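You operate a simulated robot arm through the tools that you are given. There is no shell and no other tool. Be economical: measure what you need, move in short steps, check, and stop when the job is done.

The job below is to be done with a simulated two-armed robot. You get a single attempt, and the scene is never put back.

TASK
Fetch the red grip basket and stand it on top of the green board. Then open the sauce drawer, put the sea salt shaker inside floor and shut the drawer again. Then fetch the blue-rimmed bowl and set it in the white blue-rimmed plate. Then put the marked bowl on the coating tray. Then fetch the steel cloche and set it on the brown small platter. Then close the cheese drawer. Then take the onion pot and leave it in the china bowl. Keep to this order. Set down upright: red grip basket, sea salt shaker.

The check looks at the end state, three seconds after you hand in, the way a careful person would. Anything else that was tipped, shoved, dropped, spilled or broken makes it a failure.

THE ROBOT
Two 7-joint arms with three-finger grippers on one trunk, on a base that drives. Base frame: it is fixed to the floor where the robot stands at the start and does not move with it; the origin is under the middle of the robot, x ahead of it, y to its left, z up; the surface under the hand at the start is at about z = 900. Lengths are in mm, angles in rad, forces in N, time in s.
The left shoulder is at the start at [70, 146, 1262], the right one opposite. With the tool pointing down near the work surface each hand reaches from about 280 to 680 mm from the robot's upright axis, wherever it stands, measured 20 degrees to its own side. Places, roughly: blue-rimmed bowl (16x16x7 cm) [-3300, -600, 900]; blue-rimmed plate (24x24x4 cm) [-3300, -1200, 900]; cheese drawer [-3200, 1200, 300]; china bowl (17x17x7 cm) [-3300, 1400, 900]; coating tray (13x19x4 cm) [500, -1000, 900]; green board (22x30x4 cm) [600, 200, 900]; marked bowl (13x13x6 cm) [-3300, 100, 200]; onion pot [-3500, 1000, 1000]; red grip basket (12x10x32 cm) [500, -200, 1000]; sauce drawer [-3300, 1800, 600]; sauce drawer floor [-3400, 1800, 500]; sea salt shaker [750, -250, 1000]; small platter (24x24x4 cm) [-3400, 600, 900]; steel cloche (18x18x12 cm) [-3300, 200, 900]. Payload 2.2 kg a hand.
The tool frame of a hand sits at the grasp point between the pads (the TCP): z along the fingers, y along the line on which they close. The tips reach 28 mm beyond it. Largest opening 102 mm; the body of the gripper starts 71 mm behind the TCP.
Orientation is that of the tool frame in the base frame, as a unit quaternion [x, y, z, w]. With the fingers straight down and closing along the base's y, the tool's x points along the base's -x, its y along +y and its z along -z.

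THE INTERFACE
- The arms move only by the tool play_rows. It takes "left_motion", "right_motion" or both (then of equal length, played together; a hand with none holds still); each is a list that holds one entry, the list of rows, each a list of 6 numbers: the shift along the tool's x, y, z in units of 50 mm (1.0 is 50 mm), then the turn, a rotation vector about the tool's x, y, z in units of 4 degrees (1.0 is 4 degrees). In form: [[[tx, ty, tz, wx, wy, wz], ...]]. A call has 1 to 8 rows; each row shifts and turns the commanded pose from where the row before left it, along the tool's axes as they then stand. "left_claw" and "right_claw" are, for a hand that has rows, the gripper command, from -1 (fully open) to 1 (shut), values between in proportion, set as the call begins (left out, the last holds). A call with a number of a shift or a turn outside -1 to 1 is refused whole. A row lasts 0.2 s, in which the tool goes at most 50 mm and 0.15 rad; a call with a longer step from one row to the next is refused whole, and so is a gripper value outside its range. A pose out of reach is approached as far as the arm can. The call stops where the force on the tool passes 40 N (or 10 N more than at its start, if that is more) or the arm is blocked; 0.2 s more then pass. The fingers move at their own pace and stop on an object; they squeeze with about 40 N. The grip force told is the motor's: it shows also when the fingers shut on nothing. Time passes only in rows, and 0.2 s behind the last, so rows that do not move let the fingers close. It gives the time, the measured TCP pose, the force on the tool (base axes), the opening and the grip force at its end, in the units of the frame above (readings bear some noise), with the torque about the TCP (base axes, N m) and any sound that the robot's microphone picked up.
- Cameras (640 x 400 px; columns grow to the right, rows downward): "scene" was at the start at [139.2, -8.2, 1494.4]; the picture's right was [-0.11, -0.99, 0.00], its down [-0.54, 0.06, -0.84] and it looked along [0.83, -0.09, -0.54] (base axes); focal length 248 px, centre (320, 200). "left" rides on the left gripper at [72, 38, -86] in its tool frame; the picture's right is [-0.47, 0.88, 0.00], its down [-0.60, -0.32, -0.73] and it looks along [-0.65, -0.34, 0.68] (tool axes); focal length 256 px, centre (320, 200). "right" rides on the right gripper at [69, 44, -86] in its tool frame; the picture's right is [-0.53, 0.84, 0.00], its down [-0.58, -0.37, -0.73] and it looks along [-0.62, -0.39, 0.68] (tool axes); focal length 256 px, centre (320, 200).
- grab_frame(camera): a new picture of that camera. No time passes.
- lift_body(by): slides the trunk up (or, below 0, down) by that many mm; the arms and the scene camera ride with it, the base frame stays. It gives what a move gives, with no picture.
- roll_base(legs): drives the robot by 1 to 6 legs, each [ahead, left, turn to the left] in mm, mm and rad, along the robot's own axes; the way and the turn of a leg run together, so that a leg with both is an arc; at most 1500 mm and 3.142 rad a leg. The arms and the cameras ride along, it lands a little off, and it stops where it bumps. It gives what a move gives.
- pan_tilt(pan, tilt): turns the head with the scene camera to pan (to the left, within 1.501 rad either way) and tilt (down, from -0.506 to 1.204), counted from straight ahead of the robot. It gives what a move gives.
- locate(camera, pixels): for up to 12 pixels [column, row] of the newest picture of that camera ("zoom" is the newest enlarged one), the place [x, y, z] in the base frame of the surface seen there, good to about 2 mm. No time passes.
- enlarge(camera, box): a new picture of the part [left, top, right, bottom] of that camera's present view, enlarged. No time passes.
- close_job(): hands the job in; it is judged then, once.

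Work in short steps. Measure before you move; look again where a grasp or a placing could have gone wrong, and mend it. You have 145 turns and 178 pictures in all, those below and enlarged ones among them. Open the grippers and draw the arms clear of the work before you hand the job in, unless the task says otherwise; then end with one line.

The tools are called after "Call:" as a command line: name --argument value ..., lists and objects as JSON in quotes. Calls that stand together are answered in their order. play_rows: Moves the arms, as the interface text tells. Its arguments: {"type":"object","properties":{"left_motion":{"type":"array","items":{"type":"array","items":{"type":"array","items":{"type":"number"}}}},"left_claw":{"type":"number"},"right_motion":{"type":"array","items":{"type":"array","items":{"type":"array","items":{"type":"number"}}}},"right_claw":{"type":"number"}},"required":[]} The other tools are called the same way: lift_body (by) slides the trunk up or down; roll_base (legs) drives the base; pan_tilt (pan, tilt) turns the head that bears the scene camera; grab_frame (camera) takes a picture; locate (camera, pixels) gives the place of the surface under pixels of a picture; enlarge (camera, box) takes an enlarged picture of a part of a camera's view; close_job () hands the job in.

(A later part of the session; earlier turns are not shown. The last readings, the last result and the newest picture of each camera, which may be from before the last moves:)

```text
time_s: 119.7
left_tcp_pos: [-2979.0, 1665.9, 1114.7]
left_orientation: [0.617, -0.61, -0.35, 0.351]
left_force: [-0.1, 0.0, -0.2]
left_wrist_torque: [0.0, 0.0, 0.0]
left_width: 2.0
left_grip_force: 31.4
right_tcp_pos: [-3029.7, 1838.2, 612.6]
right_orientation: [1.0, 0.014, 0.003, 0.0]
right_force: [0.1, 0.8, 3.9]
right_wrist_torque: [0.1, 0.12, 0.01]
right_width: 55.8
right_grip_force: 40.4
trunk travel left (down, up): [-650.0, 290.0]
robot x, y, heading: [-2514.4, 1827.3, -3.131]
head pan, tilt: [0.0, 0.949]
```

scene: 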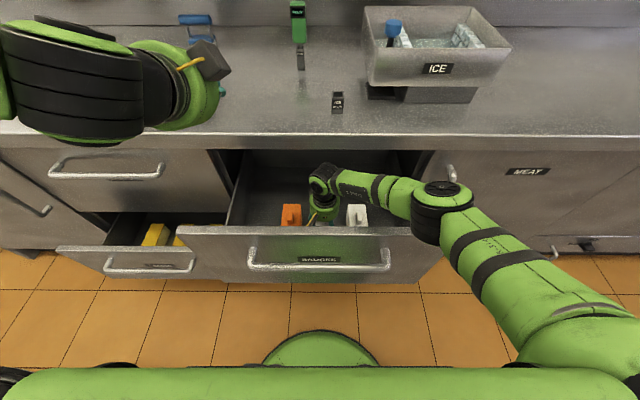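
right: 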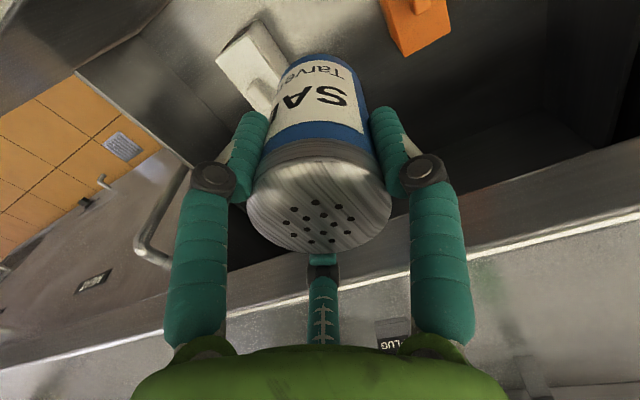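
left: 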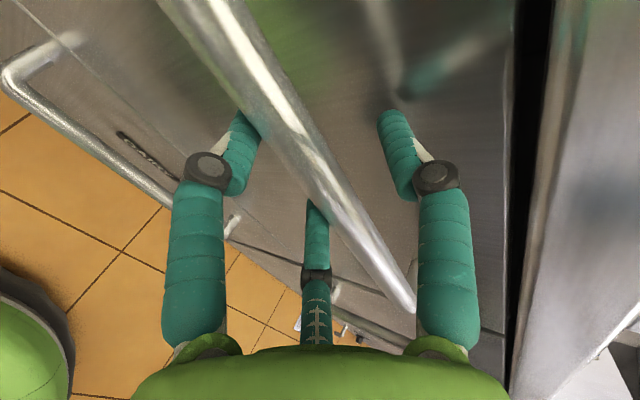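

Floor contact. Open to ~80 mm and rise.

Call:
play_rows --right_motion '[[[0, 0, 0, 0, 0, 0], [0, 0, 0, 0, 0, 0], [0, 0, -0.3, 0, 0, 0], [0, 0, -0.7, 0, 0, 0], [0, 0, -0.9, 0, 0, 0], [0, 0, -0.9, 0, 0, 0], [0, 0, -0.9, 0, 0, 0], [0, 0, -0.9, 0, 0, 0]]]' --right_claw -0.57

Call:
play_rows --right_motion '[[[0, 0, -0.9, 0, 0, 0], [0, 0, -0.9, 0, 0, 0], [0, -0.3, -0.9, 0, 0, 0], [0.4, -0.8, 0, 0, 0, 0], [0.4, -0.8, 0, 0, 0, 0], [0.4, -0.8, 0, 0, 0, 0], [0, 0, 0, 0, 0, 0]]]'

Call:
grab_frame --camera "scene"

```text
time_s: 121.5
left_tcp_pos: [-2980.4, 1667.4, 1113.5]
left_orientation: [0.618, -0.61, -0.35, 0.351]
left_force: [-0.5, -0.6, -0.3]
left_wrist_torque: [0.0, 0.01, 0.01]
left_width: 1.9
left_grip_force: 30.9
right_tcp_pos: [-3029.6, 1838.1, 844.8]
right_orientation: [1.0, 0.014, 0.003, 0.0]
right_force: [-0.1, -0.6, -0.1]
right_wrist_torque: [0.05, 0.04, 0.01]
right_width: 79.8
right_grip_force: 0.1
trunk travel left (down, up): [-650.0, 290.0]
robot x, y, heading: [-2514.0, 1828.8, -3.133]
head pan, tilt: [0.0, 0.949]
```

```text
time_s: 123.1
left_tcp_pos: [-2979.0, 1666.8, 1112.3]
left_orientation: [0.617, -0.611, -0.349, 0.351]
left_force: [-0.1, 0.6, -0.6]
left_wrist_torque: [0.0, -0.01, -0.02]
left_width: 2.1
left_grip_force: 31.9
right_tcp_pos: [-2973.9, 1971.9, 975.8]
right_orientation: [1.0, 0.014, 0.004, 0.0]
right_force: [0.7, -0.4, 0.5]
right_wrist_torque: [0.03, -0.01, 0.0]
right_width: 80.0
right_grip_force: 0.0
trunk travel left (down, up): [-650.0, 290.0]
robot x, y, heading: [-2515.4, 1828.7, -3.137]
head pan, tilt: [0.0, 0.949]
```

```text
123 pictures are left
```

scene: 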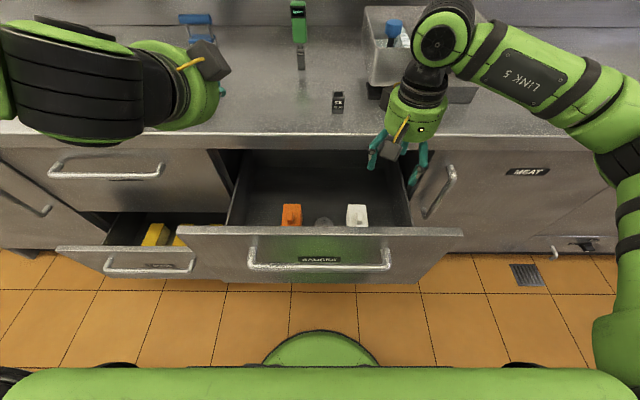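

The shaker stands in the drawer, its lid visible at (325,220). To shut: back 170 mm, lower the closed left fingers to the panel strip above the handle (z≈815), then drive forward.

Call:
roll_base --legs '[[-175, 0, 0]]'

Call:
play_rows --left_motion '[[[-0.38, -0.703, 0.406, 0, 0, 0], [-0.38, -0.703, 0.406, 0, 0, 0], [-0.38, -0.703, 0.406, 0, 0, 0], [-0.38, -0.703, 0.406, 0, 0, 0], [-0.38, -0.703, 0.406, 0, 0, 0], [-0.38, -0.703, 0.406, 0, 0, 0], [-0.38, -0.703, 0.406, 0, 0, 0], [0, 0, 0, 0, 0, 0]]]'

Call:
grab_frame --camera "scene"

```text
time_s: 124.5
left_tcp_pos: [-2808.7, 1667.5, 1112.6]
left_orientation: [0.618, -0.61, -0.35, 0.351]
left_force: [-0.1, -0.5, -0.2]
left_wrist_torque: [-0.02, -0.01, 0.01]
left_width: 2.1
left_grip_force: 31.3
right_tcp_pos: [-2802.5, 1974.5, 975.4]
right_orientation: [1.0, 0.014, 0.004, 0.0]
right_force: [0.0, -0.2, 0.2]
right_wrist_torque: [0.02, 0.01, 0.0]
right_width: 80.1
right_grip_force: 0.1
trunk travel left (down, up): [-650.0, 290.0]
robot x, y, heading: [-2339.8, 1826.7, -3.132]
head pan, tilt: [0.0, 0.949]
```

```text
time_s: 126.3
left_tcp_pos: [-2805.5, 1801.7, 826.3]
left_orientation: [0.618, -0.61, -0.35, 0.352]
left_force: [0.1, 0.5, -1.4]
left_wrist_torque: [0.04, -0.02, -0.04]
left_width: 2.1
left_grip_force: 31.8
right_tcp_pos: [-2800.8, 1974.3, 976.1]
right_orientation: [1.0, 0.014, 0.003, 0.001]
right_force: [-0.2, -0.3, 0.7]
right_wrist_torque: [0.02, 0.01, -0.01]
right_width: 80.1
right_grip_force: 0.1
trunk travel left (down, up): [-650.0, 290.0]
robot x, y, heading: [-2342.3, 1830.7, -3.135]
head pan, tilt: [0.0, 0.949]
```

```text
122 pictures are left
```

scene: 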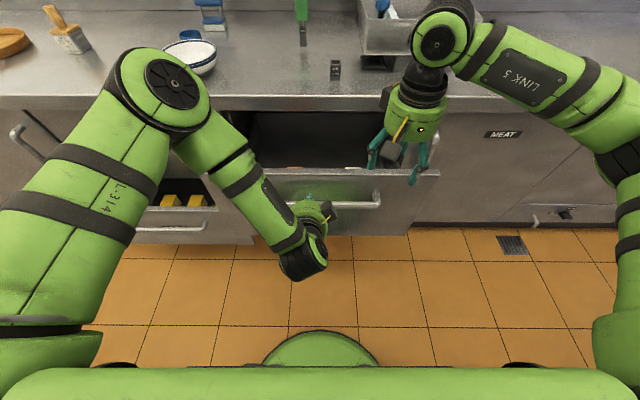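

Aligned above the handle. Push 180 mm first.

Call:
roll_base --legs '[[180, 0, 0]]'

Call:
grab_frame --camera "scene"

```text
time_s: 127.9
left_tcp_pos: [-2984.7, 1800.1, 828.1]
left_orientation: [0.617, -0.61, -0.35, 0.352]
left_force: [1.0, -0.4, -0.8]
left_wrist_torque: [-0.01, 0.01, 0.01]
left_width: 2.3
left_grip_force: 31.8
right_tcp_pos: [-2980.6, 1973.0, 977.1]
right_orientation: [1.0, 0.015, 0.003, 0.001]
right_force: [0.0, 0.1, -0.2]
right_wrist_torque: [-0.01, 0.0, 0.0]
right_width: 80.2
right_grip_force: 0.1
trunk travel left (down, up): [-650.0, 290.0]
robot x, y, heading: [-2521.6, 1834.1, -3.136]
head pan, tilt: [0.0, 0.949]
```

```text
121 pictures are left
```

scene: 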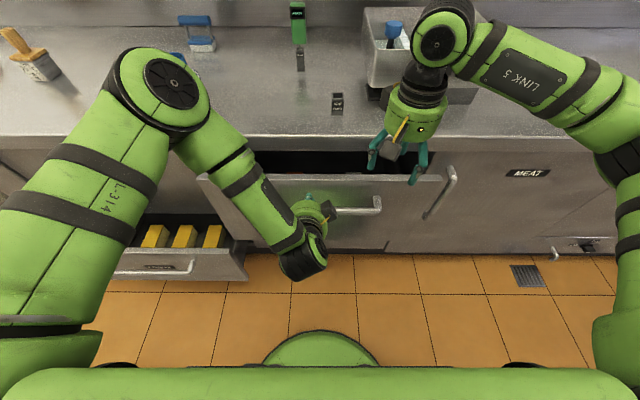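

Drawer is moving in. Drive 85 mm more, then finish with the arm.

Call:
roll_base --legs '[[85, 0, 0]]'

Call:
play_rows --left_motion '[[[0, -0.2, 0.346, 0, 0, 0], [0, -0.2, 0.346, 0, 0, 0], [0, -0.2, 0.346, 0, 0, 0], [0, -0.1, 0.173, 0, 0, 0], [0, -0.1, 0.173, 0, 0, 0], [0, 0, 0, 0, 0, 0]]]'

Call:
grab_frame --camera "scene"

```text
time_s: 128.9
left_tcp_pos: [-3068.7, 1799.7, 828.2]
left_orientation: [0.617, -0.611, -0.35, 0.351]
left_force: [-0.3, 0.5, -0.8]
left_wrist_torque: [0.03, 0.02, -0.01]
left_width: 1.7
left_grip_force: 31.8
right_tcp_pos: [-3063.3, 1972.5, 975.7]
right_orientation: [1.0, 0.014, 0.003, 0.0]
right_force: [-0.8, 0.6, 0.1]
right_wrist_torque: [0.0, -0.01, -0.01]
right_width: 80.2
right_grip_force: 0.0
trunk travel left (down, up): [-650.0, 290.0]
robot x, y, heading: [-2606.0, 1827.2, -3.133]
head pan, tilt: [0.0, 0.949]
```

```text
time_s: 129.7
left_tcp_pos: [-3086.3, 1800.0, 792.7]
left_orientation: [0.615, -0.609, -0.354, 0.355]
left_force: [23.8, -6.0, 20.3]
left_wrist_torque: [-0.07, -0.13, 0.07]
left_width: 2.1
left_grip_force: 32.0
right_tcp_pos: [-3062.1, 1971.3, 977.1]
right_orientation: [1.0, 0.013, 0.002, 0.0]
right_force: [0.0, -0.3, 0.0]
right_wrist_torque: [0.04, -0.06, 0.0]
right_width: 80.1
right_grip_force: 0.0
trunk travel left (down, up): [-650.0, 290.0]
robot x, y, heading: [-2604.4, 1828.5, -3.135]
head pan, tilt: [0.0, 0.949]
stopped in row 3 (left hand): the force on the tool passed its limit at 62 N (the readings are from after the stop); the commanded pose is now the measured one
```

```text
120 pictures are left
```

scene: 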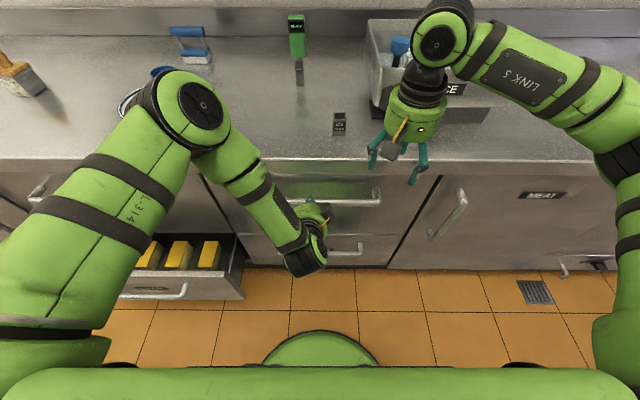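

I used the wrong sign and dipped onto the handle bar. Back off and raise to z≈829, then check the panel gap.

Call:
play_rows --left_motion '[[[0, 0, -0.4, 0, 0, 0], [0, 0.62, -0.2, 0, 0, 0], [0, 0, 0, 0, 0, 0]]]'

Call:
locate --camera "scene" --pixels '[[370, 175], [260, 175], [370, 196], [420, 175], [230, 200], [360, 170]]'

```text
time_s: 130.4
left_tcp_pos: [-3081.4, 1799.8, 832.5]
left_orientation: [0.616, -0.61, -0.353, 0.352]
left_force: [0.2, 0.4, -0.2]
left_wrist_torque: [-0.02, 0.0, 0.02]
left_width: 1.9
left_grip_force: 31.8
right_tcp_pos: [-3066.3, 1972.6, 975.5]
right_orientation: [1.0, 0.014, 0.003, 0.0]
right_force: [-0.3, 0.2, 0.3]
right_wrist_torque: [-0.01, -0.04, -0.04]
right_width: 80.3
right_grip_force: 0.1
trunk travel left (down, up): [-650.0, 290.0]
robot x, y, heading: [-2607.2, 1831.5, -3.135]
head pan, tilt: [0.0, 0.949]
```

```text
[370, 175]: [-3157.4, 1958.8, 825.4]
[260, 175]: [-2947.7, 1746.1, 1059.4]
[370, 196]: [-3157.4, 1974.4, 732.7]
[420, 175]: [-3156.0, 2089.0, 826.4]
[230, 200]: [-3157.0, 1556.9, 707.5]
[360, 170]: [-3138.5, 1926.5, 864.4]
```

The panel reads x=-3157.4: fully shut. Now raise the left hand clear, lift the trunk and drive back/left toward the blue-rimmed bowl (y≈-543).

Call:
play_rows --left_motion '[[[0, 0, -0.8, 0, 0, 0], [0, 0.7, -0.5, 0, 0, 0], [0, 0.7, -0.4, 0, 0, 0], [0, 0.7, -0.4, 0, 0, 0], [0, 0.7, -0.4, 0, 0, 0], [0, 0.5, -0.2, 0, 0, 0]]]'

Call:
lift_body --by 150

Call:
roll_base --legs '[[-20, 0, 0], [0, 1250, 0], [0, 1250, 0]]'

Call:
pan_tilt --pan -0.1 --tilt 0.75

Call:
grab_frame --camera "scene"

```text
time_s: 131.8
left_tcp_pos: [-3046.8, 1798.0, 1044.8]
left_orientation: [0.616, -0.609, -0.353, 0.354]
left_force: [0.2, -1.0, 0.5]
left_wrist_torque: [0.01, 0.02, 0.0]
left_width: 2.1
left_grip_force: 31.4
right_tcp_pos: [-3064.1, 1972.7, 975.4]
right_orientation: [1.0, 0.013, 0.004, 0.0]
right_force: [0.1, 0.6, -0.3]
right_wrist_torque: [0.01, -0.02, 0.02]
right_width: 80.0
right_grip_force: 0.0
trunk travel left (down, up): [-650.0, 290.0]
robot x, y, heading: [-2602.8, 1828.0, -3.133]
head pan, tilt: [0.0, 0.949]
```

```text
time_s: 133.6
left_tcp_pos: [-3046.7, 1797.5, 1194.9]
left_orientation: [0.615, -0.61, -0.353, 0.353]
left_force: [0.3, 0.6, -0.3]
left_wrist_torque: [0.01, -0.04, 0.0]
left_width: 2.2
left_grip_force: 31.5
right_tcp_pos: [-3064.7, 1973.7, 1126.0]
right_orientation: [1.0, 0.014, 0.003, -0.001]
right_force: [-0.3, 0.1, 0.3]
right_wrist_torque: [-0.02, -0.01, 0.01]
right_width: 80.1
right_grip_force: 0.0
trunk travel left (down, up): [-800.0, 140.0]
robot x, y, heading: [-2604.9, 1827.3, -3.133]
head pan, tilt: [0.0, 0.949]
```

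```text
time_s: 146.3
left_tcp_pos: [-2980.1, -721.5, 1195.8]
left_orientation: [0.618, -0.607, -0.352, 0.355]
left_force: [0.2, 0.5, 0.2]
left_wrist_torque: [0.0, 0.01, 0.02]
left_width: 1.8
left_grip_force: 31.7
right_tcp_pos: [-2999.5, -547.7, 1125.8]
right_orientation: [1.0, 0.018, 0.004, 0.0]
right_force: [0.1, -0.1, 0.0]
right_wrist_torque: [0.0, 0.02, 0.03]
right_width: 80.1
right_grip_force: 0.0
trunk travel left (down, up): [-800.0, 140.0]
robot x, y, heading: [-2538.9, -686.8, -3.13]
head pan, tilt: [0.0, 0.949]
```

```text
time_s: 147.0
left_tcp_pos: [-2980.4, -721.9, 1194.3]
left_orientation: [0.618, -0.607, -0.351, 0.355]
left_force: [-0.3, -0.1, 0.3]
left_wrist_torque: [0.0, -0.01, 0.0]
left_width: 2.0
left_grip_force: 30.6
right_tcp_pos: [-2999.1, -548.0, 1125.3]
right_orientation: [1.0, 0.018, 0.003, 0.0]
right_force: [-0.2, -0.5, 0.2]
right_wrist_torque: [-0.03, -0.01, 0.02]
right_width: 79.8
right_grip_force: 0.1
trunk travel left (down, up): [-800.0, 140.0]
robot x, y, heading: [-2539.6, -687.2, -3.119]
head pan, tilt: [-0.099, 0.75]
```

```text
119 pictures are left
```

scene: 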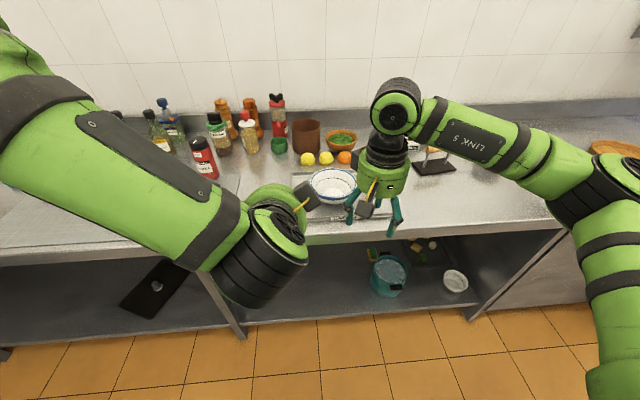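

Move the left hand 180 mm further left out of the view, then measure the bowl and plate.

Call:
play_rows --left_motion '[[[0.8, 0, 0, 0, 0, 0], [0.9, 0, 0, 0, 0, 0], [0.9, 0, 0, 0, 0, 0], [0.9, 0, 0, 0, 0, 0], [0, 0, 0, 0, 0, 0]]]'

Call:
enlarge --camera "scene" --box '[270, 140, 420, 230]'

Call:
grab_frame --camera "scene"

```text
time_s: 148.2
left_tcp_pos: [-3021.4, -879.4, 1202.3]
left_orientation: [0.618, -0.608, -0.35, 0.354]
left_force: [0.0, 0.9, 0.9]
left_wrist_torque: [-0.02, -0.03, 0.04]
left_width: 2.0
left_grip_force: 31.6
left hand out of reach, approached as far as the arm can: row 2, 3, 4
right_tcp_pos: [-2998.8, -545.8, 1125.3]
right_orientation: [1.0, 0.018, 0.004, 0.001]
right_force: [0.7, 0.3, -0.4]
right_wrist_torque: [-0.01, 0.02, 0.02]
right_width: 80.1
right_grip_force: 0.0
trunk travel left (down, up): [-800.0, 140.0]
robot x, y, heading: [-2538.9, -683.3, -3.125]
head pan, tilt: [-0.099, 0.75]
```

```text
4.27 times, centred on (345, 185) of scene
```

zoom: 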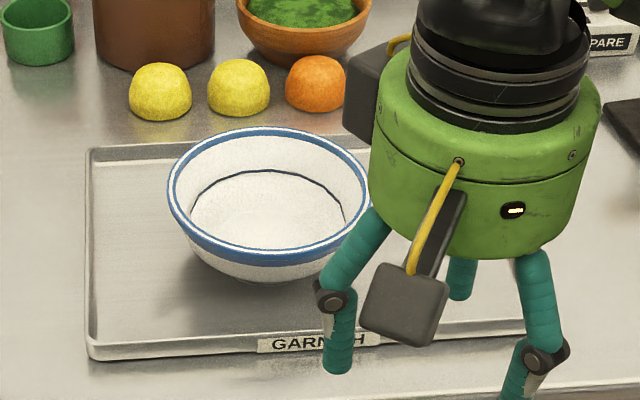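

```text
117 pictures are left
```

scene: 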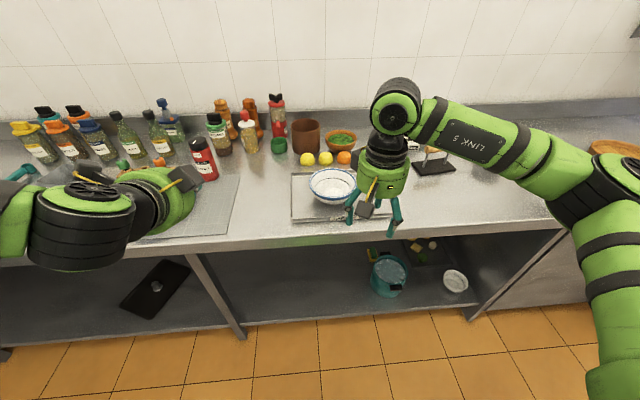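

Call:
locate --camera "zoom" --pixels '[[172, 190], [270, 130], [280, 255], [270, 262], [205, 240], [345, 150], [270, 215], [270, 275], [345, 230], [230, 245], [190, 330]]'

```text
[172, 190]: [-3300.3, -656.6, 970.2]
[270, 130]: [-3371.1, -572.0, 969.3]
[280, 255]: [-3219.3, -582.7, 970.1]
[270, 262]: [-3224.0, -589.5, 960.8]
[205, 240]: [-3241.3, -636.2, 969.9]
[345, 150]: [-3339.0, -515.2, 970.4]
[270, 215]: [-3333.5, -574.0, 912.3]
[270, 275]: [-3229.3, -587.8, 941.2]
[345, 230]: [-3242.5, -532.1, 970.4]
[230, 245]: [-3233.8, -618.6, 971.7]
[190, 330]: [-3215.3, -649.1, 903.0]
```

Bowl: centre ≈(-3297,-577), radius 80, rim z 970. I check heights of the bottles near the left hand before driving ahead.

Call:
locate --camera "scene" --pixels '[[198, 142], [205, 175], [165, 105], [150, 115], [115, 115], [45, 110], [275, 98], [305, 125]]'

```text
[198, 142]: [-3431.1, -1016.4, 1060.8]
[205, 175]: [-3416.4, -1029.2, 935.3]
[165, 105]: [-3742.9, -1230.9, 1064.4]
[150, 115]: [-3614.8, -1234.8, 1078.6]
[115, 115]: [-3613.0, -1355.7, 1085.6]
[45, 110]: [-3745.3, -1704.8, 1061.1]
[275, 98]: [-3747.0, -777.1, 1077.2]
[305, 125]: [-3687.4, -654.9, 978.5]
```

All bottles are below 1090; drive ahead 230 mm.

Call:
roll_base --legs '[[230, 0, -0.015]]'

Call:
grab_frame --camera "scene"

```text
time_s: 149.9
left_tcp_pos: [-3251.1, -872.2, 1203.3]
left_orientation: [-0.611, 0.613, 0.355, -0.352]
left_force: [0.4, -0.1, -0.3]
left_wrist_torque: [0.0, 0.02, 0.01]
left_width: 2.1
left_grip_force: 31.4
right_tcp_pos: [-3223.0, -539.7, 1126.4]
right_orientation: [1.0, 0.008, 0.003, -0.001]
right_force: [-0.1, 0.5, -0.1]
right_wrist_torque: [-0.03, 0.02, 0.0]
right_width: 80.0
right_grip_force: 0.0
trunk travel left (down, up): [-800.0, 140.0]
robot x, y, heading: [-2765.8, -686.5, 3.137]
head pan, tilt: [-0.099, 0.75]
```

```text
116 pictures are left
```

scene: 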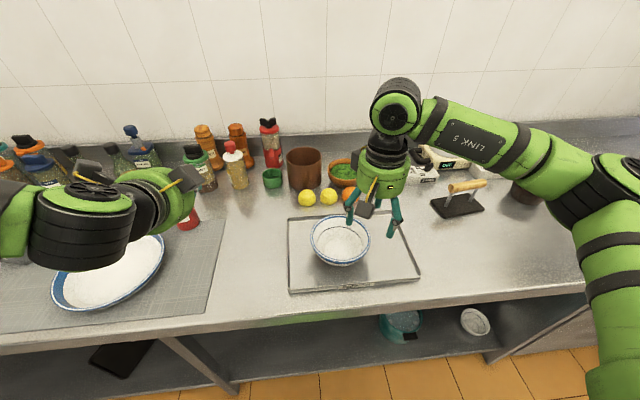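

Re-measure the bowl rim and the plate from here.

Call:
enlarge --camera "scene" --box '[300, 205, 380, 275]'

Call:
locate --camera "zoom" --pixels '[[92, 170], [545, 190], [345, 400], [300, 82], [320, 270], [560, 230], [520, 290]]'

Call:
locate --camera "scene" --pixels '[[54, 295], [162, 245], [90, 308], [110, 275], [140, 240], [130, 294]]'

```text
5.71 times, centred on (340, 240) of scene
```

zoom: 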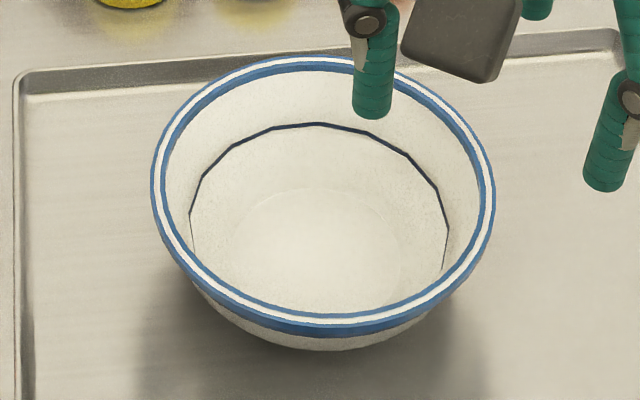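

```text
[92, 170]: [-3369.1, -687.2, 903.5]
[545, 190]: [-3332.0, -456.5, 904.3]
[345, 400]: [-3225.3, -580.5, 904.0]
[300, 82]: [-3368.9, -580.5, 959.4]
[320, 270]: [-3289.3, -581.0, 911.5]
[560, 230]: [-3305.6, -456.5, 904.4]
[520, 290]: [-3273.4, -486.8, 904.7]
```

```text
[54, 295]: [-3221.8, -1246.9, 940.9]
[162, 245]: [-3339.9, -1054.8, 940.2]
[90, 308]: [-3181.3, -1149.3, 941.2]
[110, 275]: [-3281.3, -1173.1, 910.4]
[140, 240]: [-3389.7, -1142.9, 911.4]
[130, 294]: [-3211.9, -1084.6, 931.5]
```

Call:
locate --camera "zoom" --pixels '[[155, 195], [491, 205], [335, 325], [315, 62], [472, 270], [488, 170], [445, 240], [460, 225]]'

```text
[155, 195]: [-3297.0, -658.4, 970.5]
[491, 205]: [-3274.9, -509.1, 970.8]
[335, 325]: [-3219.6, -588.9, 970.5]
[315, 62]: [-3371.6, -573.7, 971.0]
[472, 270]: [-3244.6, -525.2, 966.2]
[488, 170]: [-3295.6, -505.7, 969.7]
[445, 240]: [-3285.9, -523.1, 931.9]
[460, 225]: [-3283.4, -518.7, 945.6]
```

Rim right point ≈(-3296,-506,970). Move over it with a 50 mm opening, down to z≈1010.

Call:
play_rows --right_motion '[[[-0.5, -0.22, 0, 0, 0, 0], [-0.5, -0.21, 0, 0, 0, 0], [-0.46, -0.21, 0.4, 0, 0, 0], [0, 0, 0.7, 0, 0, 0], [0, 0, 0.7, 0, 0, 0], [0, 0, 0.5, 0, 0, 0], [0, 0, 0, 0, 0, 0]]]' --right_claw 0

Call:
grab_frame --camera "right"

Call:
enlarge --camera "scene" --box '[290, 150, 440, 280]'

```text
time_s: 151.6
left_tcp_pos: [-3252.8, -871.9, 1203.7]
left_orientation: [-0.612, 0.614, 0.355, -0.351]
left_force: [0.5, -0.7, -0.2]
left_wrist_torque: [-0.01, 0.0, 0.01]
left_width: 2.2
left_grip_force: 31.1
right_tcp_pos: [-3299.5, -508.7, 1007.7]
right_orientation: [1.0, 0.007, 0.002, 0.001]
right_force: [-0.3, -0.4, -0.2]
right_wrist_torque: [0.01, -0.02, 0.03]
right_width: 50.7
right_grip_force: 0.1
trunk travel left (down, up): [-800.0, 140.0]
robot x, y, heading: [-2771.3, -688.8, 3.136]
head pan, tilt: [-0.099, 0.75]
```

```text
114 pictures are left
```

right: 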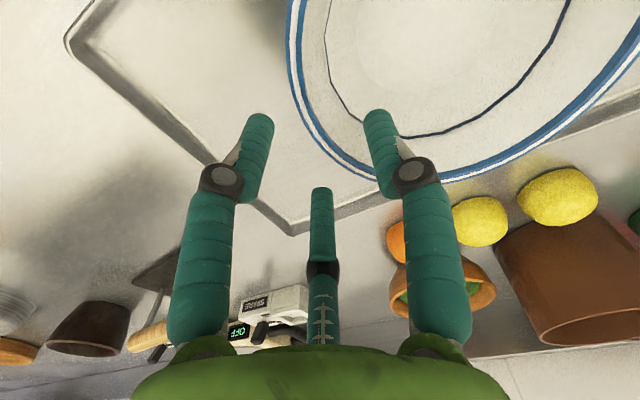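

```text
3.08 times, centred on (365, 215) of scene
```

zoom: 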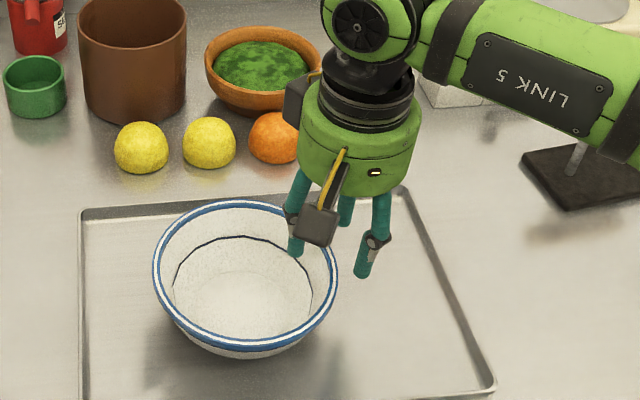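

The rim passes between the fingers. Down 47 mm, close, lift slightly.

Call:
play_rows --right_motion '[[[0, 0, 0.5, 0, 0, 0], [0, 0, 0.45, 0, 0, 0], [0, 0, 0, 0, 0, 0]]]'

Call:
play_rows --right_motion '[[[0, 0, 0, 0, 0, 0], [0, 0, 0, 0, 0, 0], [0, 0, 0, 0, 0, 0], [0, 0, -0.4, 0, 0, 0], [0, 0, -0.8, 0, 0, 0], [0, 0, 0, 0, 0, 0]]]' --right_claw 1

Call:
grab_frame --camera "scene"

```text
time_s: 152.3
left_tcp_pos: [-3253.2, -871.7, 1203.0]
left_orientation: [-0.612, 0.613, 0.354, -0.351]
left_force: [0.1, 0.5, -0.1]
left_wrist_torque: [0.01, -0.03, 0.01]
left_width: 2.2
left_grip_force: 30.9
right_tcp_pos: [-3299.3, -509.6, 963.8]
right_orientation: [1.0, 0.008, 0.002, 0.001]
right_force: [0.0, -0.5, 0.5]
right_wrist_torque: [-0.02, 0.0, -0.02]
right_width: 51.0
right_grip_force: 0.1
trunk travel left (down, up): [-800.0, 140.0]
robot x, y, heading: [-2767.7, -687.3, 3.136]
head pan, tilt: [-0.099, 0.75]
```

```text
time_s: 153.8
left_tcp_pos: [-3253.0, -870.1, 1202.1]
left_orientation: [-0.612, 0.614, 0.354, -0.351]
left_force: [0.7, -0.2, -0.2]
left_wrist_torque: [-0.01, -0.03, 0.04]
left_width: 2.2
left_grip_force: 31.7
right_tcp_pos: [-3298.3, -508.1, 1020.4]
right_orientation: [1.0, 0.007, 0.005, -0.001]
right_force: [-0.7, -0.2, -3.6]
right_wrist_torque: [0.18, -0.03, 0.02]
right_width: 7.7
right_grip_force: 36.2
trunk travel left (down, up): [-800.0, 140.0]
robot x, y, heading: [-2769.0, -686.6, 3.137]
head pan, tilt: [-0.099, 0.75]
```

```text
112 pictures are left
```

scene: 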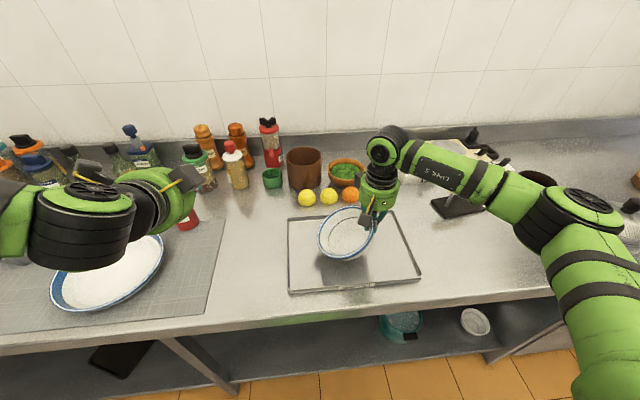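

The bowl is held but tilted, as the wall aligned with the pads. Measure the rim's tilt.

Call:
enlarge --camera "scene" --box '[300, 190, 400, 275]'

```text
4.71 times, centred on (350, 232) of scene
```

zoom: 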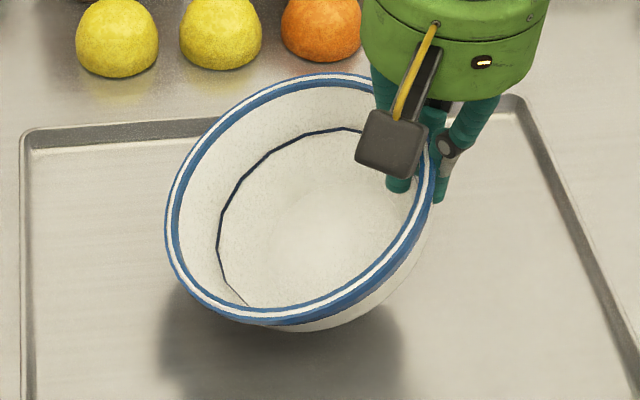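

Call:
locate --camera "zoom" --pixels '[[170, 225], [430, 190], [290, 315], [320, 77], [200, 150], [380, 275]]'

```text
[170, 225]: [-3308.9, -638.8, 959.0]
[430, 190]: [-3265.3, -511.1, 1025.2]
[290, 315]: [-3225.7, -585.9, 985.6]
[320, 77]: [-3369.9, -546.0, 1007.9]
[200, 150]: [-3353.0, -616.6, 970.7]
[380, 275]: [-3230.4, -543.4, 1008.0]
```

Tilt ≈27°. Raise 100 mm and rotate the hand -27° about its x to level the bowl.

Call:
play_rows --right_motion '[[[0, 0, -0.9, 0, 0, 0], [0, 0, -0.9, -0.75, 0, 0], [0, 0, 0, -1, 0, 0], [0, 0, 0, -1, 0, 0], [0, 0, 0, -1, 0, 0], [0, 0, 0, -1, 0, 0], [0, 0, 0, -1, 0, 0], [0, 0, 0, -1, 0, 0]]]'

Call:
grab_frame --camera "scene"

```text
time_s: 155.6
left_tcp_pos: [-3252.7, -870.4, 1202.3]
left_orientation: [-0.612, 0.614, 0.354, -0.35]
left_force: [0.3, -0.4, -1.1]
left_wrist_torque: [-0.03, 0.05, -0.01]
left_width: 2.4
left_grip_force: 31.6
right_tcp_pos: [-3298.1, -508.9, 1110.7]
right_orientation: [0.972, 0.008, 0.005, 0.235]
right_force: [0.1, -0.7, -3.4]
right_wrist_torque: [0.22, -0.03, 0.0]
right_width: 7.5
right_grip_force: 35.5
trunk travel left (down, up): [-800.0, 140.0]
robot x, y, heading: [-2770.7, -689.1, 3.139]
head pan, tilt: [-0.099, 0.75]
```

```text
110 pictures are left
```

scene: 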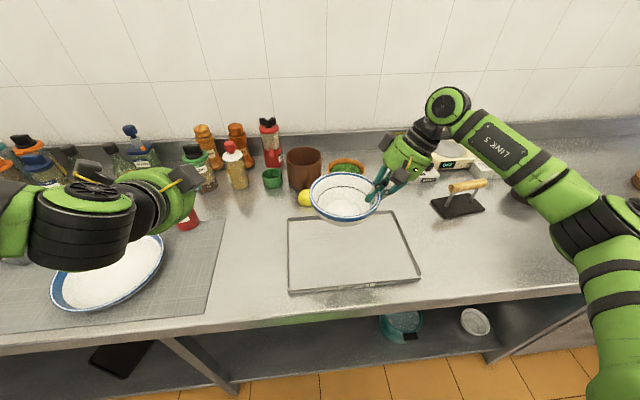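

The bowl looks level; verify and drive 582 mm left to the plate (bowl stays ~130 mm above the counter items).

Call:
locate --camera "scene" --pixels '[[312, 196], [376, 205], [345, 217], [345, 177]]'

Call:
roll_base --legs '[[0, 580, 0]]'

Call:
grab_frame --camera "scene"

```text
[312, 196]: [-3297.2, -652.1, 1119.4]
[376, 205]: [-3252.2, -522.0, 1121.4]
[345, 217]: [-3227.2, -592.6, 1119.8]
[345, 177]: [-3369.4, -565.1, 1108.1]
```

```text
time_s: 158.8
left_tcp_pos: [-3253.4, -1452.0, 1202.8]
left_orientation: [0.615, -0.611, -0.352, 0.352]
left_force: [0.5, -0.4, -1.5]
left_wrist_torque: [-0.01, -0.02, 0.02]
left_width: 2.2
left_grip_force: 31.2
right_tcp_pos: [-3301.5, -1089.3, 1111.1]
right_orientation: [0.972, 0.011, 0.007, 0.234]
right_force: [-0.3, 0.2, -3.5]
right_wrist_torque: [0.19, 0.01, 0.02]
right_width: 7.9
right_grip_force: 35.8
trunk travel left (down, up): [-800.0, 140.0]
robot x, y, heading: [-2763.3, -1267.0, -3.134]
head pan, tilt: [-0.099, 0.75]
```

```text
109 pictures are left
```

scene: 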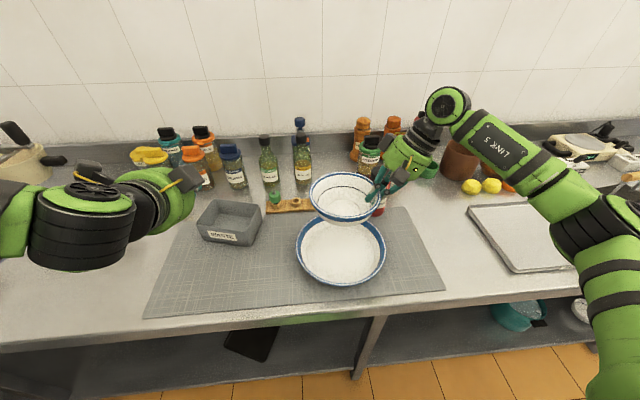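

Locate plate and bowl rims for alignment.

Call:
locate --camera "scene" --pixels '[[299, 256], [383, 256], [341, 284], [310, 196], [345, 220], [340, 255], [374, 206], [340, 174]]'

```text
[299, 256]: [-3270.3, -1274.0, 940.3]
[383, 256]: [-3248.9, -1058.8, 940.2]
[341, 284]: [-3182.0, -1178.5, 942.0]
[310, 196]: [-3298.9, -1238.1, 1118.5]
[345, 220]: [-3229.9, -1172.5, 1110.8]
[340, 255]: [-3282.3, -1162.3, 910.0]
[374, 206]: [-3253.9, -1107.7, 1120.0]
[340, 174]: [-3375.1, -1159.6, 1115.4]
```

Bowl centre is within 2 mm of the plate centre (-3300,-1162). Lower 128 mm straight down.

Call:
play_rows --right_motion '[[[0, -0.295, 0.578, 0, 0, 0], [0, -0.295, 0.578, 0, 0, 0], [0, -0.295, 0.578, 0, 0, 0], [0, -0.2, 0.392, 0, 0, 0], [0, -0.075, 0.15, 0, 0, 0], [0, 0, 0, 0, 0, 0]]]'

Call:
enlarge --camera "scene" --box '[270, 160, 420, 300]'

```text
time_s: 160.2
left_tcp_pos: [-3253.6, -1453.8, 1203.0]
left_orientation: [0.615, -0.612, -0.353, 0.351]
left_force: [-1.5, 0.0, 0.4]
left_wrist_torque: [-0.04, 0.01, -0.02]
left_width: 2.2
left_grip_force: 31.3
right_tcp_pos: [-3297.9, -1091.3, 983.8]
right_orientation: [0.972, 0.011, 0.006, 0.233]
right_force: [0.0, 0.3, -2.9]
right_wrist_torque: [0.21, 0.0, -0.03]
right_width: 7.4
right_grip_force: 35.5
trunk travel left (down, up): [-800.0, 140.0]
robot x, y, heading: [-2769.4, -1266.1, -3.137]
head pan, tilt: [-0.099, 0.75]
```

```text
2.86 times, centred on (345, 230) of scene
```

zoom: 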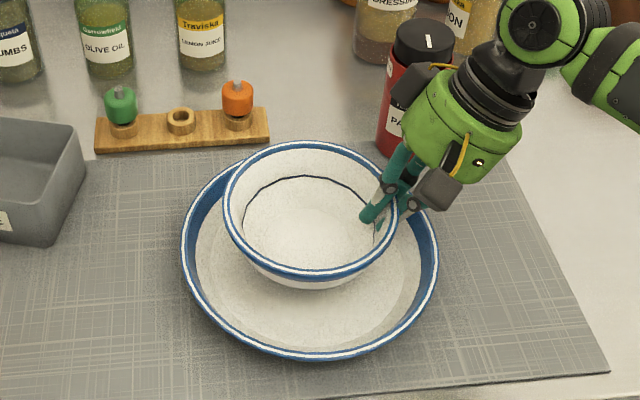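

Nearly down; lower in 3 mm steps until contact.

Call:
play_rows --right_motion '[[[0, -0.027, 0.053, 0, 0, 0], [0, -0.027, 0.053, 0, 0, 0], [0, -0.027, 0.053, 0, 0, 0], [0, -0.02, 0.04, 0, 0, 0], [0, 0, 0, 0, 0, 0]]]'

```text
time_s: 161.4
left_tcp_pos: [-3251.9, -1452.8, 1202.6]
left_orientation: [0.615, -0.611, -0.353, 0.352]
left_force: [-0.1, -0.1, 1.0]
left_wrist_torque: [-0.01, -0.02, -0.02]
left_width: 1.9
left_grip_force: 31.2
right_tcp_pos: [-3298.4, -1092.0, 973.0]
right_orientation: [0.972, 0.011, 0.006, 0.233]
right_force: [-1.0, -0.7, -3.8]
right_wrist_torque: [0.22, 0.01, 0.01]
right_width: 7.4
right_grip_force: 35.0
trunk travel left (down, up): [-800.0, 140.0]
robot x, y, heading: [-2768.7, -1267.7, -3.138]
head pan, tilt: [-0.099, 0.75]
```

Not yet in contact (-3.8 N weight). Continue.

Call:
play_rows --right_motion '[[[0, -0.027, 0.053, 0, 0, 0], [0, -0.02, 0.04, 0, 0, 0], [0, -0.02, 0.04, 0, 0, 0], [0, 0, 0, 0, 0, 0]]]'

```text
time_s: 162.4
left_tcp_pos: [-3250.4, -1453.9, 1202.9]
left_orientation: [0.615, -0.611, -0.354, 0.353]
left_force: [0.6, 0.4, 1.1]
left_wrist_torque: [0.02, -0.01, -0.05]
left_width: 1.9
left_grip_force: 31.7
right_tcp_pos: [-3300.6, -1092.3, 968.7]
right_orientation: [0.972, 0.01, 0.004, 0.234]
right_force: [-1.6, 0.6, 11.2]
right_wrist_torque: [-0.62, 0.47, -0.16]
right_width: 7.5
right_grip_force: 35.9
trunk travel left (down, up): [-800.0, 140.0]
robot x, y, heading: [-2770.7, -1266.4, -3.138]
head pan, tilt: [-0.099, 0.75]
```

Contact. Open to 40 mm and withdraw along the fingers.

Call:
play_rows --right_motion '[[[0, 0, 0, 0, 0, 0], [0, 0, 0, 0, 0, 0], [0, 0, -0.4, 0, 0, 0], [0, 0, -0.9, 0, 0, 0], [0, 0, -0.9, 0, 0, 0], [0, 0, -0.9, 0, 0, 0], [0, 0, 0, 0, 0, 0]]]' --right_claw 0.2

Call:
grab_frame --camera "scene"

```text
time_s: 164.1
left_tcp_pos: [-3252.6, -1454.0, 1202.2]
left_orientation: [0.615, -0.611, -0.353, 0.352]
left_force: [0.9, 0.3, 1.0]
left_wrist_torque: [-0.06, -0.05, -0.04]
left_width: 2.1
left_grip_force: 31.7
right_tcp_pos: [-3302.0, -1019.3, 1103.3]
right_orientation: [0.972, 0.012, 0.007, 0.233]
right_force: [0.2, -0.1, 0.0]
right_wrist_torque: [0.0, 0.01, 0.0]
right_width: 40.7
right_grip_force: 0.0
trunk travel left (down, up): [-800.0, 140.0]
robot x, y, heading: [-2765.7, -1268.7, -3.138]
head pan, tilt: [-0.099, 0.75]
```

```text
107 pictures are left
```

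scene: 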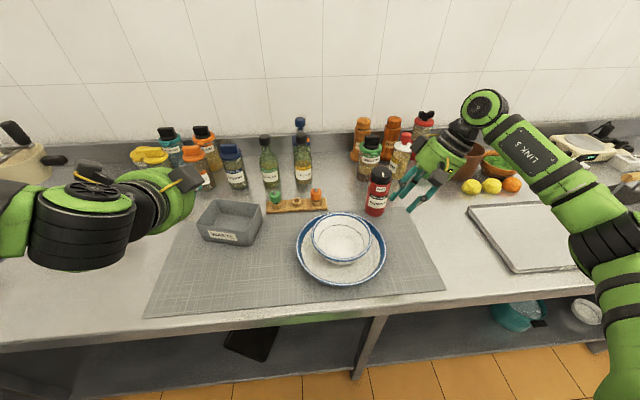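

Bowl rests in the plate. Next the marked bowl under the counter at (-3300,146,213). Restore the right hand upright, bring left hand in, then back off and drive right.

Call:
play_rows --right_motion '[[[0, 0, 0, 1, 0, 0], [0, 0, 0, 1, 0, 0], [0, 0, 0, 1, 0, 0], [0, 0, 0, 1, 0, 0], [0, 0, 0, 1, 0, 0], [0, 0, 0, 1, 0, 0], [0, 0, 0, 0.75, 0, 0]]]' --left_motion '[[[-0.3, 0, 0, 0, 0, 0], [-0.3, 0, 0, 0, 0, 0], [-0.3, 0, 0, 0, 0, 0], [-0.3, 0, 0, 0, 0, 0], [-0.3, 0, 0, 0, 0, 0], [-0.3, 0, 0, 0, 0, 0], [0, 0, 0, 0, 0, 0]]]' --left_claw 0.2

Call:
roll_base --legs '[[-240, 0, 0], [0, -1470, 0]]'

Call:
pan_tilt --pan 0 --tilt 0.8

Call:
grab_frame --camera "scene"

```text
time_s: 165.7
left_tcp_pos: [-3251.3, -1362.7, 1203.8]
left_orientation: [0.614, -0.611, -0.354, 0.352]
left_force: [0.3, -0.3, -0.8]
left_wrist_torque: [0.03, -0.02, -0.01]
left_width: 40.8
left_grip_force: 0.1
right_tcp_pos: [-3303.9, -1021.6, 1103.6]
right_orientation: [1.0, 0.012, 0.004, -0.001]
right_force: [-0.3, -0.7, -0.1]
right_wrist_torque: [0.02, 0.01, 0.0]
right_width: 40.7
right_grip_force: 0.1
trunk travel left (down, up): [-800.0, 140.0]
robot x, y, heading: [-2770.0, -1267.9, -3.136]
head pan, tilt: [-0.099, 0.75]
```

```text
time_s: 174.4
left_tcp_pos: [-2998.3, 133.6, 1202.2]
left_orientation: [-0.607, 0.619, 0.357, -0.348]
left_force: [-1.0, -1.4, -0.1]
left_wrist_torque: [-0.01, -0.01, -0.01]
left_width: 40.8
left_grip_force: 0.1
right_tcp_pos: [-3039.9, 476.3, 1103.8]
right_orientation: [1.0, 0.0, 0.004, 0.0]
right_force: [0.3, 0.0, 0.1]
right_wrist_torque: [0.01, 0.02, -0.01]
right_width: 40.7
right_grip_force: 0.2
trunk travel left (down, up): [-800.0, 140.0]
robot x, y, heading: [-2514.7, 221.6, 3.115]
head pan, tilt: [-0.099, 0.75]
```

```text
time_s: 175.1
left_tcp_pos: [-2996.6, 134.0, 1203.9]
left_orientation: [-0.606, 0.62, 0.358, -0.348]
left_force: [-0.2, -0.5, -0.5]
left_wrist_torque: [0.03, -0.01, -0.04]
left_width: 40.7
left_grip_force: 0.1
right_tcp_pos: [-3040.5, 476.1, 1103.6]
right_orientation: [1.0, -0.001, 0.003, 0.0]
right_force: [0.4, 0.6, -0.6]
right_wrist_torque: [0.01, -0.01, -0.01]
right_width: 41.0
right_grip_force: 0.1
trunk travel left (down, up): [-800.0, 140.0]
robot x, y, heading: [-2511.9, 219.2, 3.113]
head pan, tilt: [0.0, 0.799]
```

```text
106 pictures are left
```

scene: 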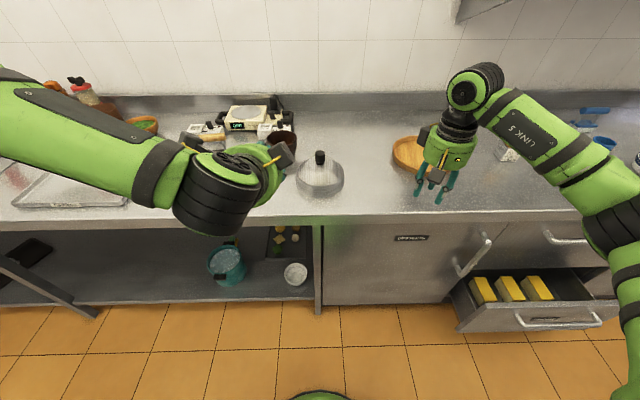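

Lower the trunk 780 mm so that the head looks under the counter; hands stay ahead of the counter edge.

Call:
roll_base --legs '[[0, 0, 0.028]]'

Call:
lift_body --by -780

Call:
grab_frame --camera "scene"

```text
time_s: 175.8
left_tcp_pos: [-2994.7, 121.8, 1203.6]
left_orientation: [0.614, -0.612, -0.352, 0.354]
left_force: [-1.2, 0.5, -0.5]
left_wrist_torque: [0.0, -0.02, 0.02]
left_width: 41.1
left_grip_force: 0.0
right_tcp_pos: [-3046.9, 464.0, 1103.8]
right_orientation: [1.0, 0.013, 0.003, 0.001]
right_force: [1.1, 0.3, -0.8]
right_wrist_torque: [0.0, -0.01, 0.02]
right_width: 40.8
right_grip_force: 0.1
trunk travel left (down, up): [-800.0, 140.0]
robot x, y, heading: [-2516.5, 218.7, -3.141]
head pan, tilt: [0.0, 0.799]
```

```text
refused: -780 is not a number from -400 to 400
```

```text
105 pictures are left
```

scene: 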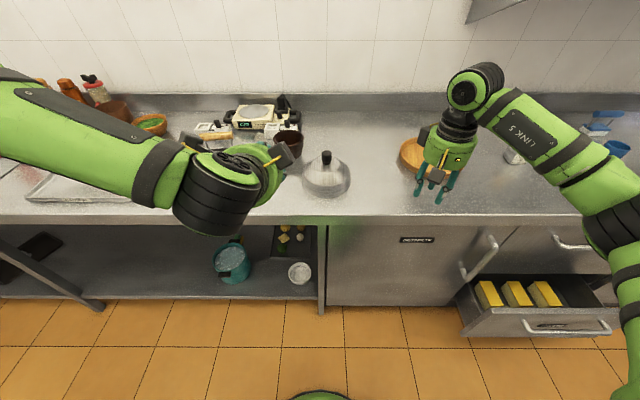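

Call:
lift_body --by -390

Call:
lift_body --by -360

Call:
pan_tilt --pan 0 --tilt 0.5

Call:
grab_frame --camera "scene"

```text
time_s: 179.6
left_tcp_pos: [-2994.7, 119.7, 814.2]
left_orientation: [0.614, -0.611, -0.354, 0.353]
left_force: [-0.4, 0.5, 0.0]
left_wrist_torque: [0.0, -0.01, 0.01]
left_width: 41.1
left_grip_force: 0.1
right_tcp_pos: [-3048.6, 461.4, 714.7]
right_orientation: [1.0, 0.013, 0.004, 0.0]
right_force: [0.5, 0.0, 0.2]
right_wrist_torque: [0.0, -0.01, 0.0]
right_width: 40.7
right_grip_force: 0.0
trunk travel left (down, up): [-410.0, 530.0]
robot x, y, heading: [-2514.5, 215.4, -3.14]
head pan, tilt: [0.0, 0.799]
```

```text
time_s: 183.1
left_tcp_pos: [-2995.1, 120.2, 454.0]
left_orientation: [0.614, -0.611, -0.353, 0.353]
left_force: [-1.0, -0.5, 0.8]
left_wrist_torque: [-0.01, -0.03, 0.03]
left_width: 40.9
left_grip_force: 0.1
right_tcp_pos: [-3047.2, 462.9, 353.2]
right_orientation: [1.0, 0.013, 0.003, 0.0]
right_force: [0.2, 0.3, 0.1]
right_wrist_torque: [0.0, 0.02, 0.01]
right_width: 40.8
right_grip_force: 0.1
trunk travel left (down, up): [-50.0, 890.0]
robot x, y, heading: [-2511.6, 219.6, -3.137]
head pan, tilt: [0.0, 0.799]
```

```text
time_s: 183.9
left_tcp_pos: [-2994.8, 120.9, 454.5]
left_orientation: [0.615, -0.611, -0.352, 0.353]
left_force: [0.3, -1.1, 0.2]
left_wrist_torque: [-0.03, 0.02, -0.01]
left_width: 40.8
left_grip_force: 0.1
right_tcp_pos: [-3047.3, 461.3, 352.8]
right_orientation: [1.0, 0.013, 0.002, 0.0]
right_force: [-0.4, -0.6, -0.1]
right_wrist_torque: [0.01, 0.01, 0.0]
right_width: 40.8
right_grip_force: 0.1
trunk travel left (down, up): [-50.0, 890.0]
robot x, y, heading: [-2511.9, 217.5, -3.135]
head pan, tilt: [0.0, 0.499]
```

```text
104 pictures are left
```

scene: 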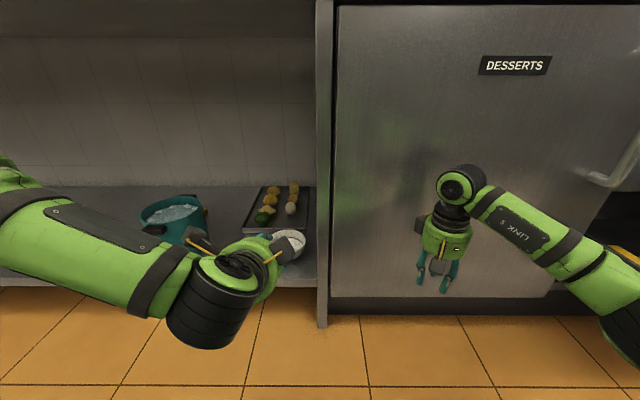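

The bowl is at (288,243), partly behind the left hand. Look with the left wrist camera and zoom.

Call:
grab_frame --camera "left"

Call:
enlarge --camera "scene" --box '[230, 180, 340, 310]'

```text
103 pictures are left
```

left: 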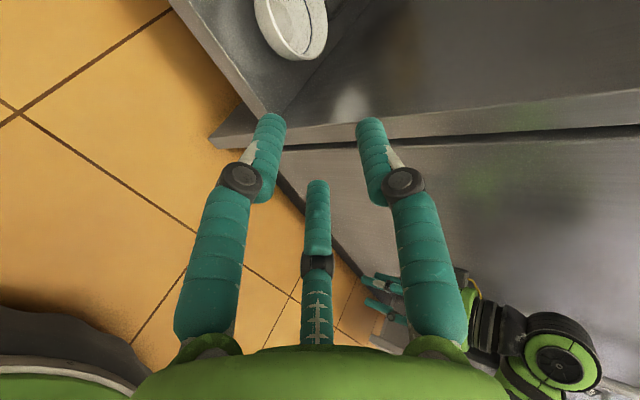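

```text
3.08 times, centred on (285, 245) of scene
```

zoom: 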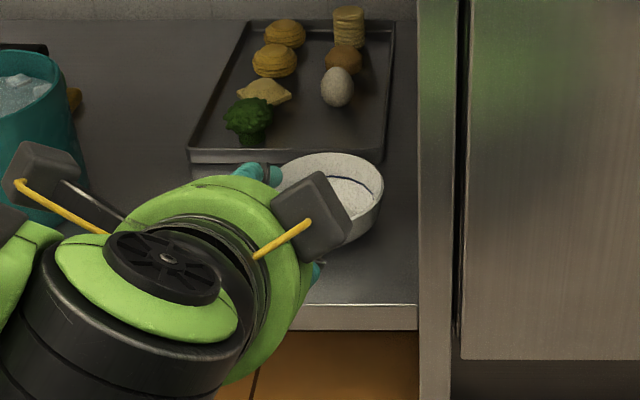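

Call:
locate --camera "zoom" --pixels '[[382, 190], [330, 156], [285, 180], [360, 235], [350, 200], [380, 260], [395, 310], [437, 200], [300, 158]]'

Call:
locate --camera "left" --pixels '[[258, 15], [295, 57], [322, 40], [275, 45], [285, 15], [250, 100], [240, 140], [320, 130], [330, 10]]'

```text
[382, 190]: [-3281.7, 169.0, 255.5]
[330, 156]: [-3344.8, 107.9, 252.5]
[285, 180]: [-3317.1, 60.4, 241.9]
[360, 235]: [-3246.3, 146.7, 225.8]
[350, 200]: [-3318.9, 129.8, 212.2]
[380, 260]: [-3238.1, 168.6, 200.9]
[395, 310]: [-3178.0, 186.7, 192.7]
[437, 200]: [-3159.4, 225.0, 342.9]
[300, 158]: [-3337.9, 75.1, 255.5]
```

```text
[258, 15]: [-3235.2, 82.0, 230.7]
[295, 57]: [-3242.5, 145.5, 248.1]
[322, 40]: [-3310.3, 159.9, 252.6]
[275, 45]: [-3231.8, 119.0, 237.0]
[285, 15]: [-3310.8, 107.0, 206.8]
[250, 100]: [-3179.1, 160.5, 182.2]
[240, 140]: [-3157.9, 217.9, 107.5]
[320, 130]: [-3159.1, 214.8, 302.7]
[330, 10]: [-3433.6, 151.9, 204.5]
```

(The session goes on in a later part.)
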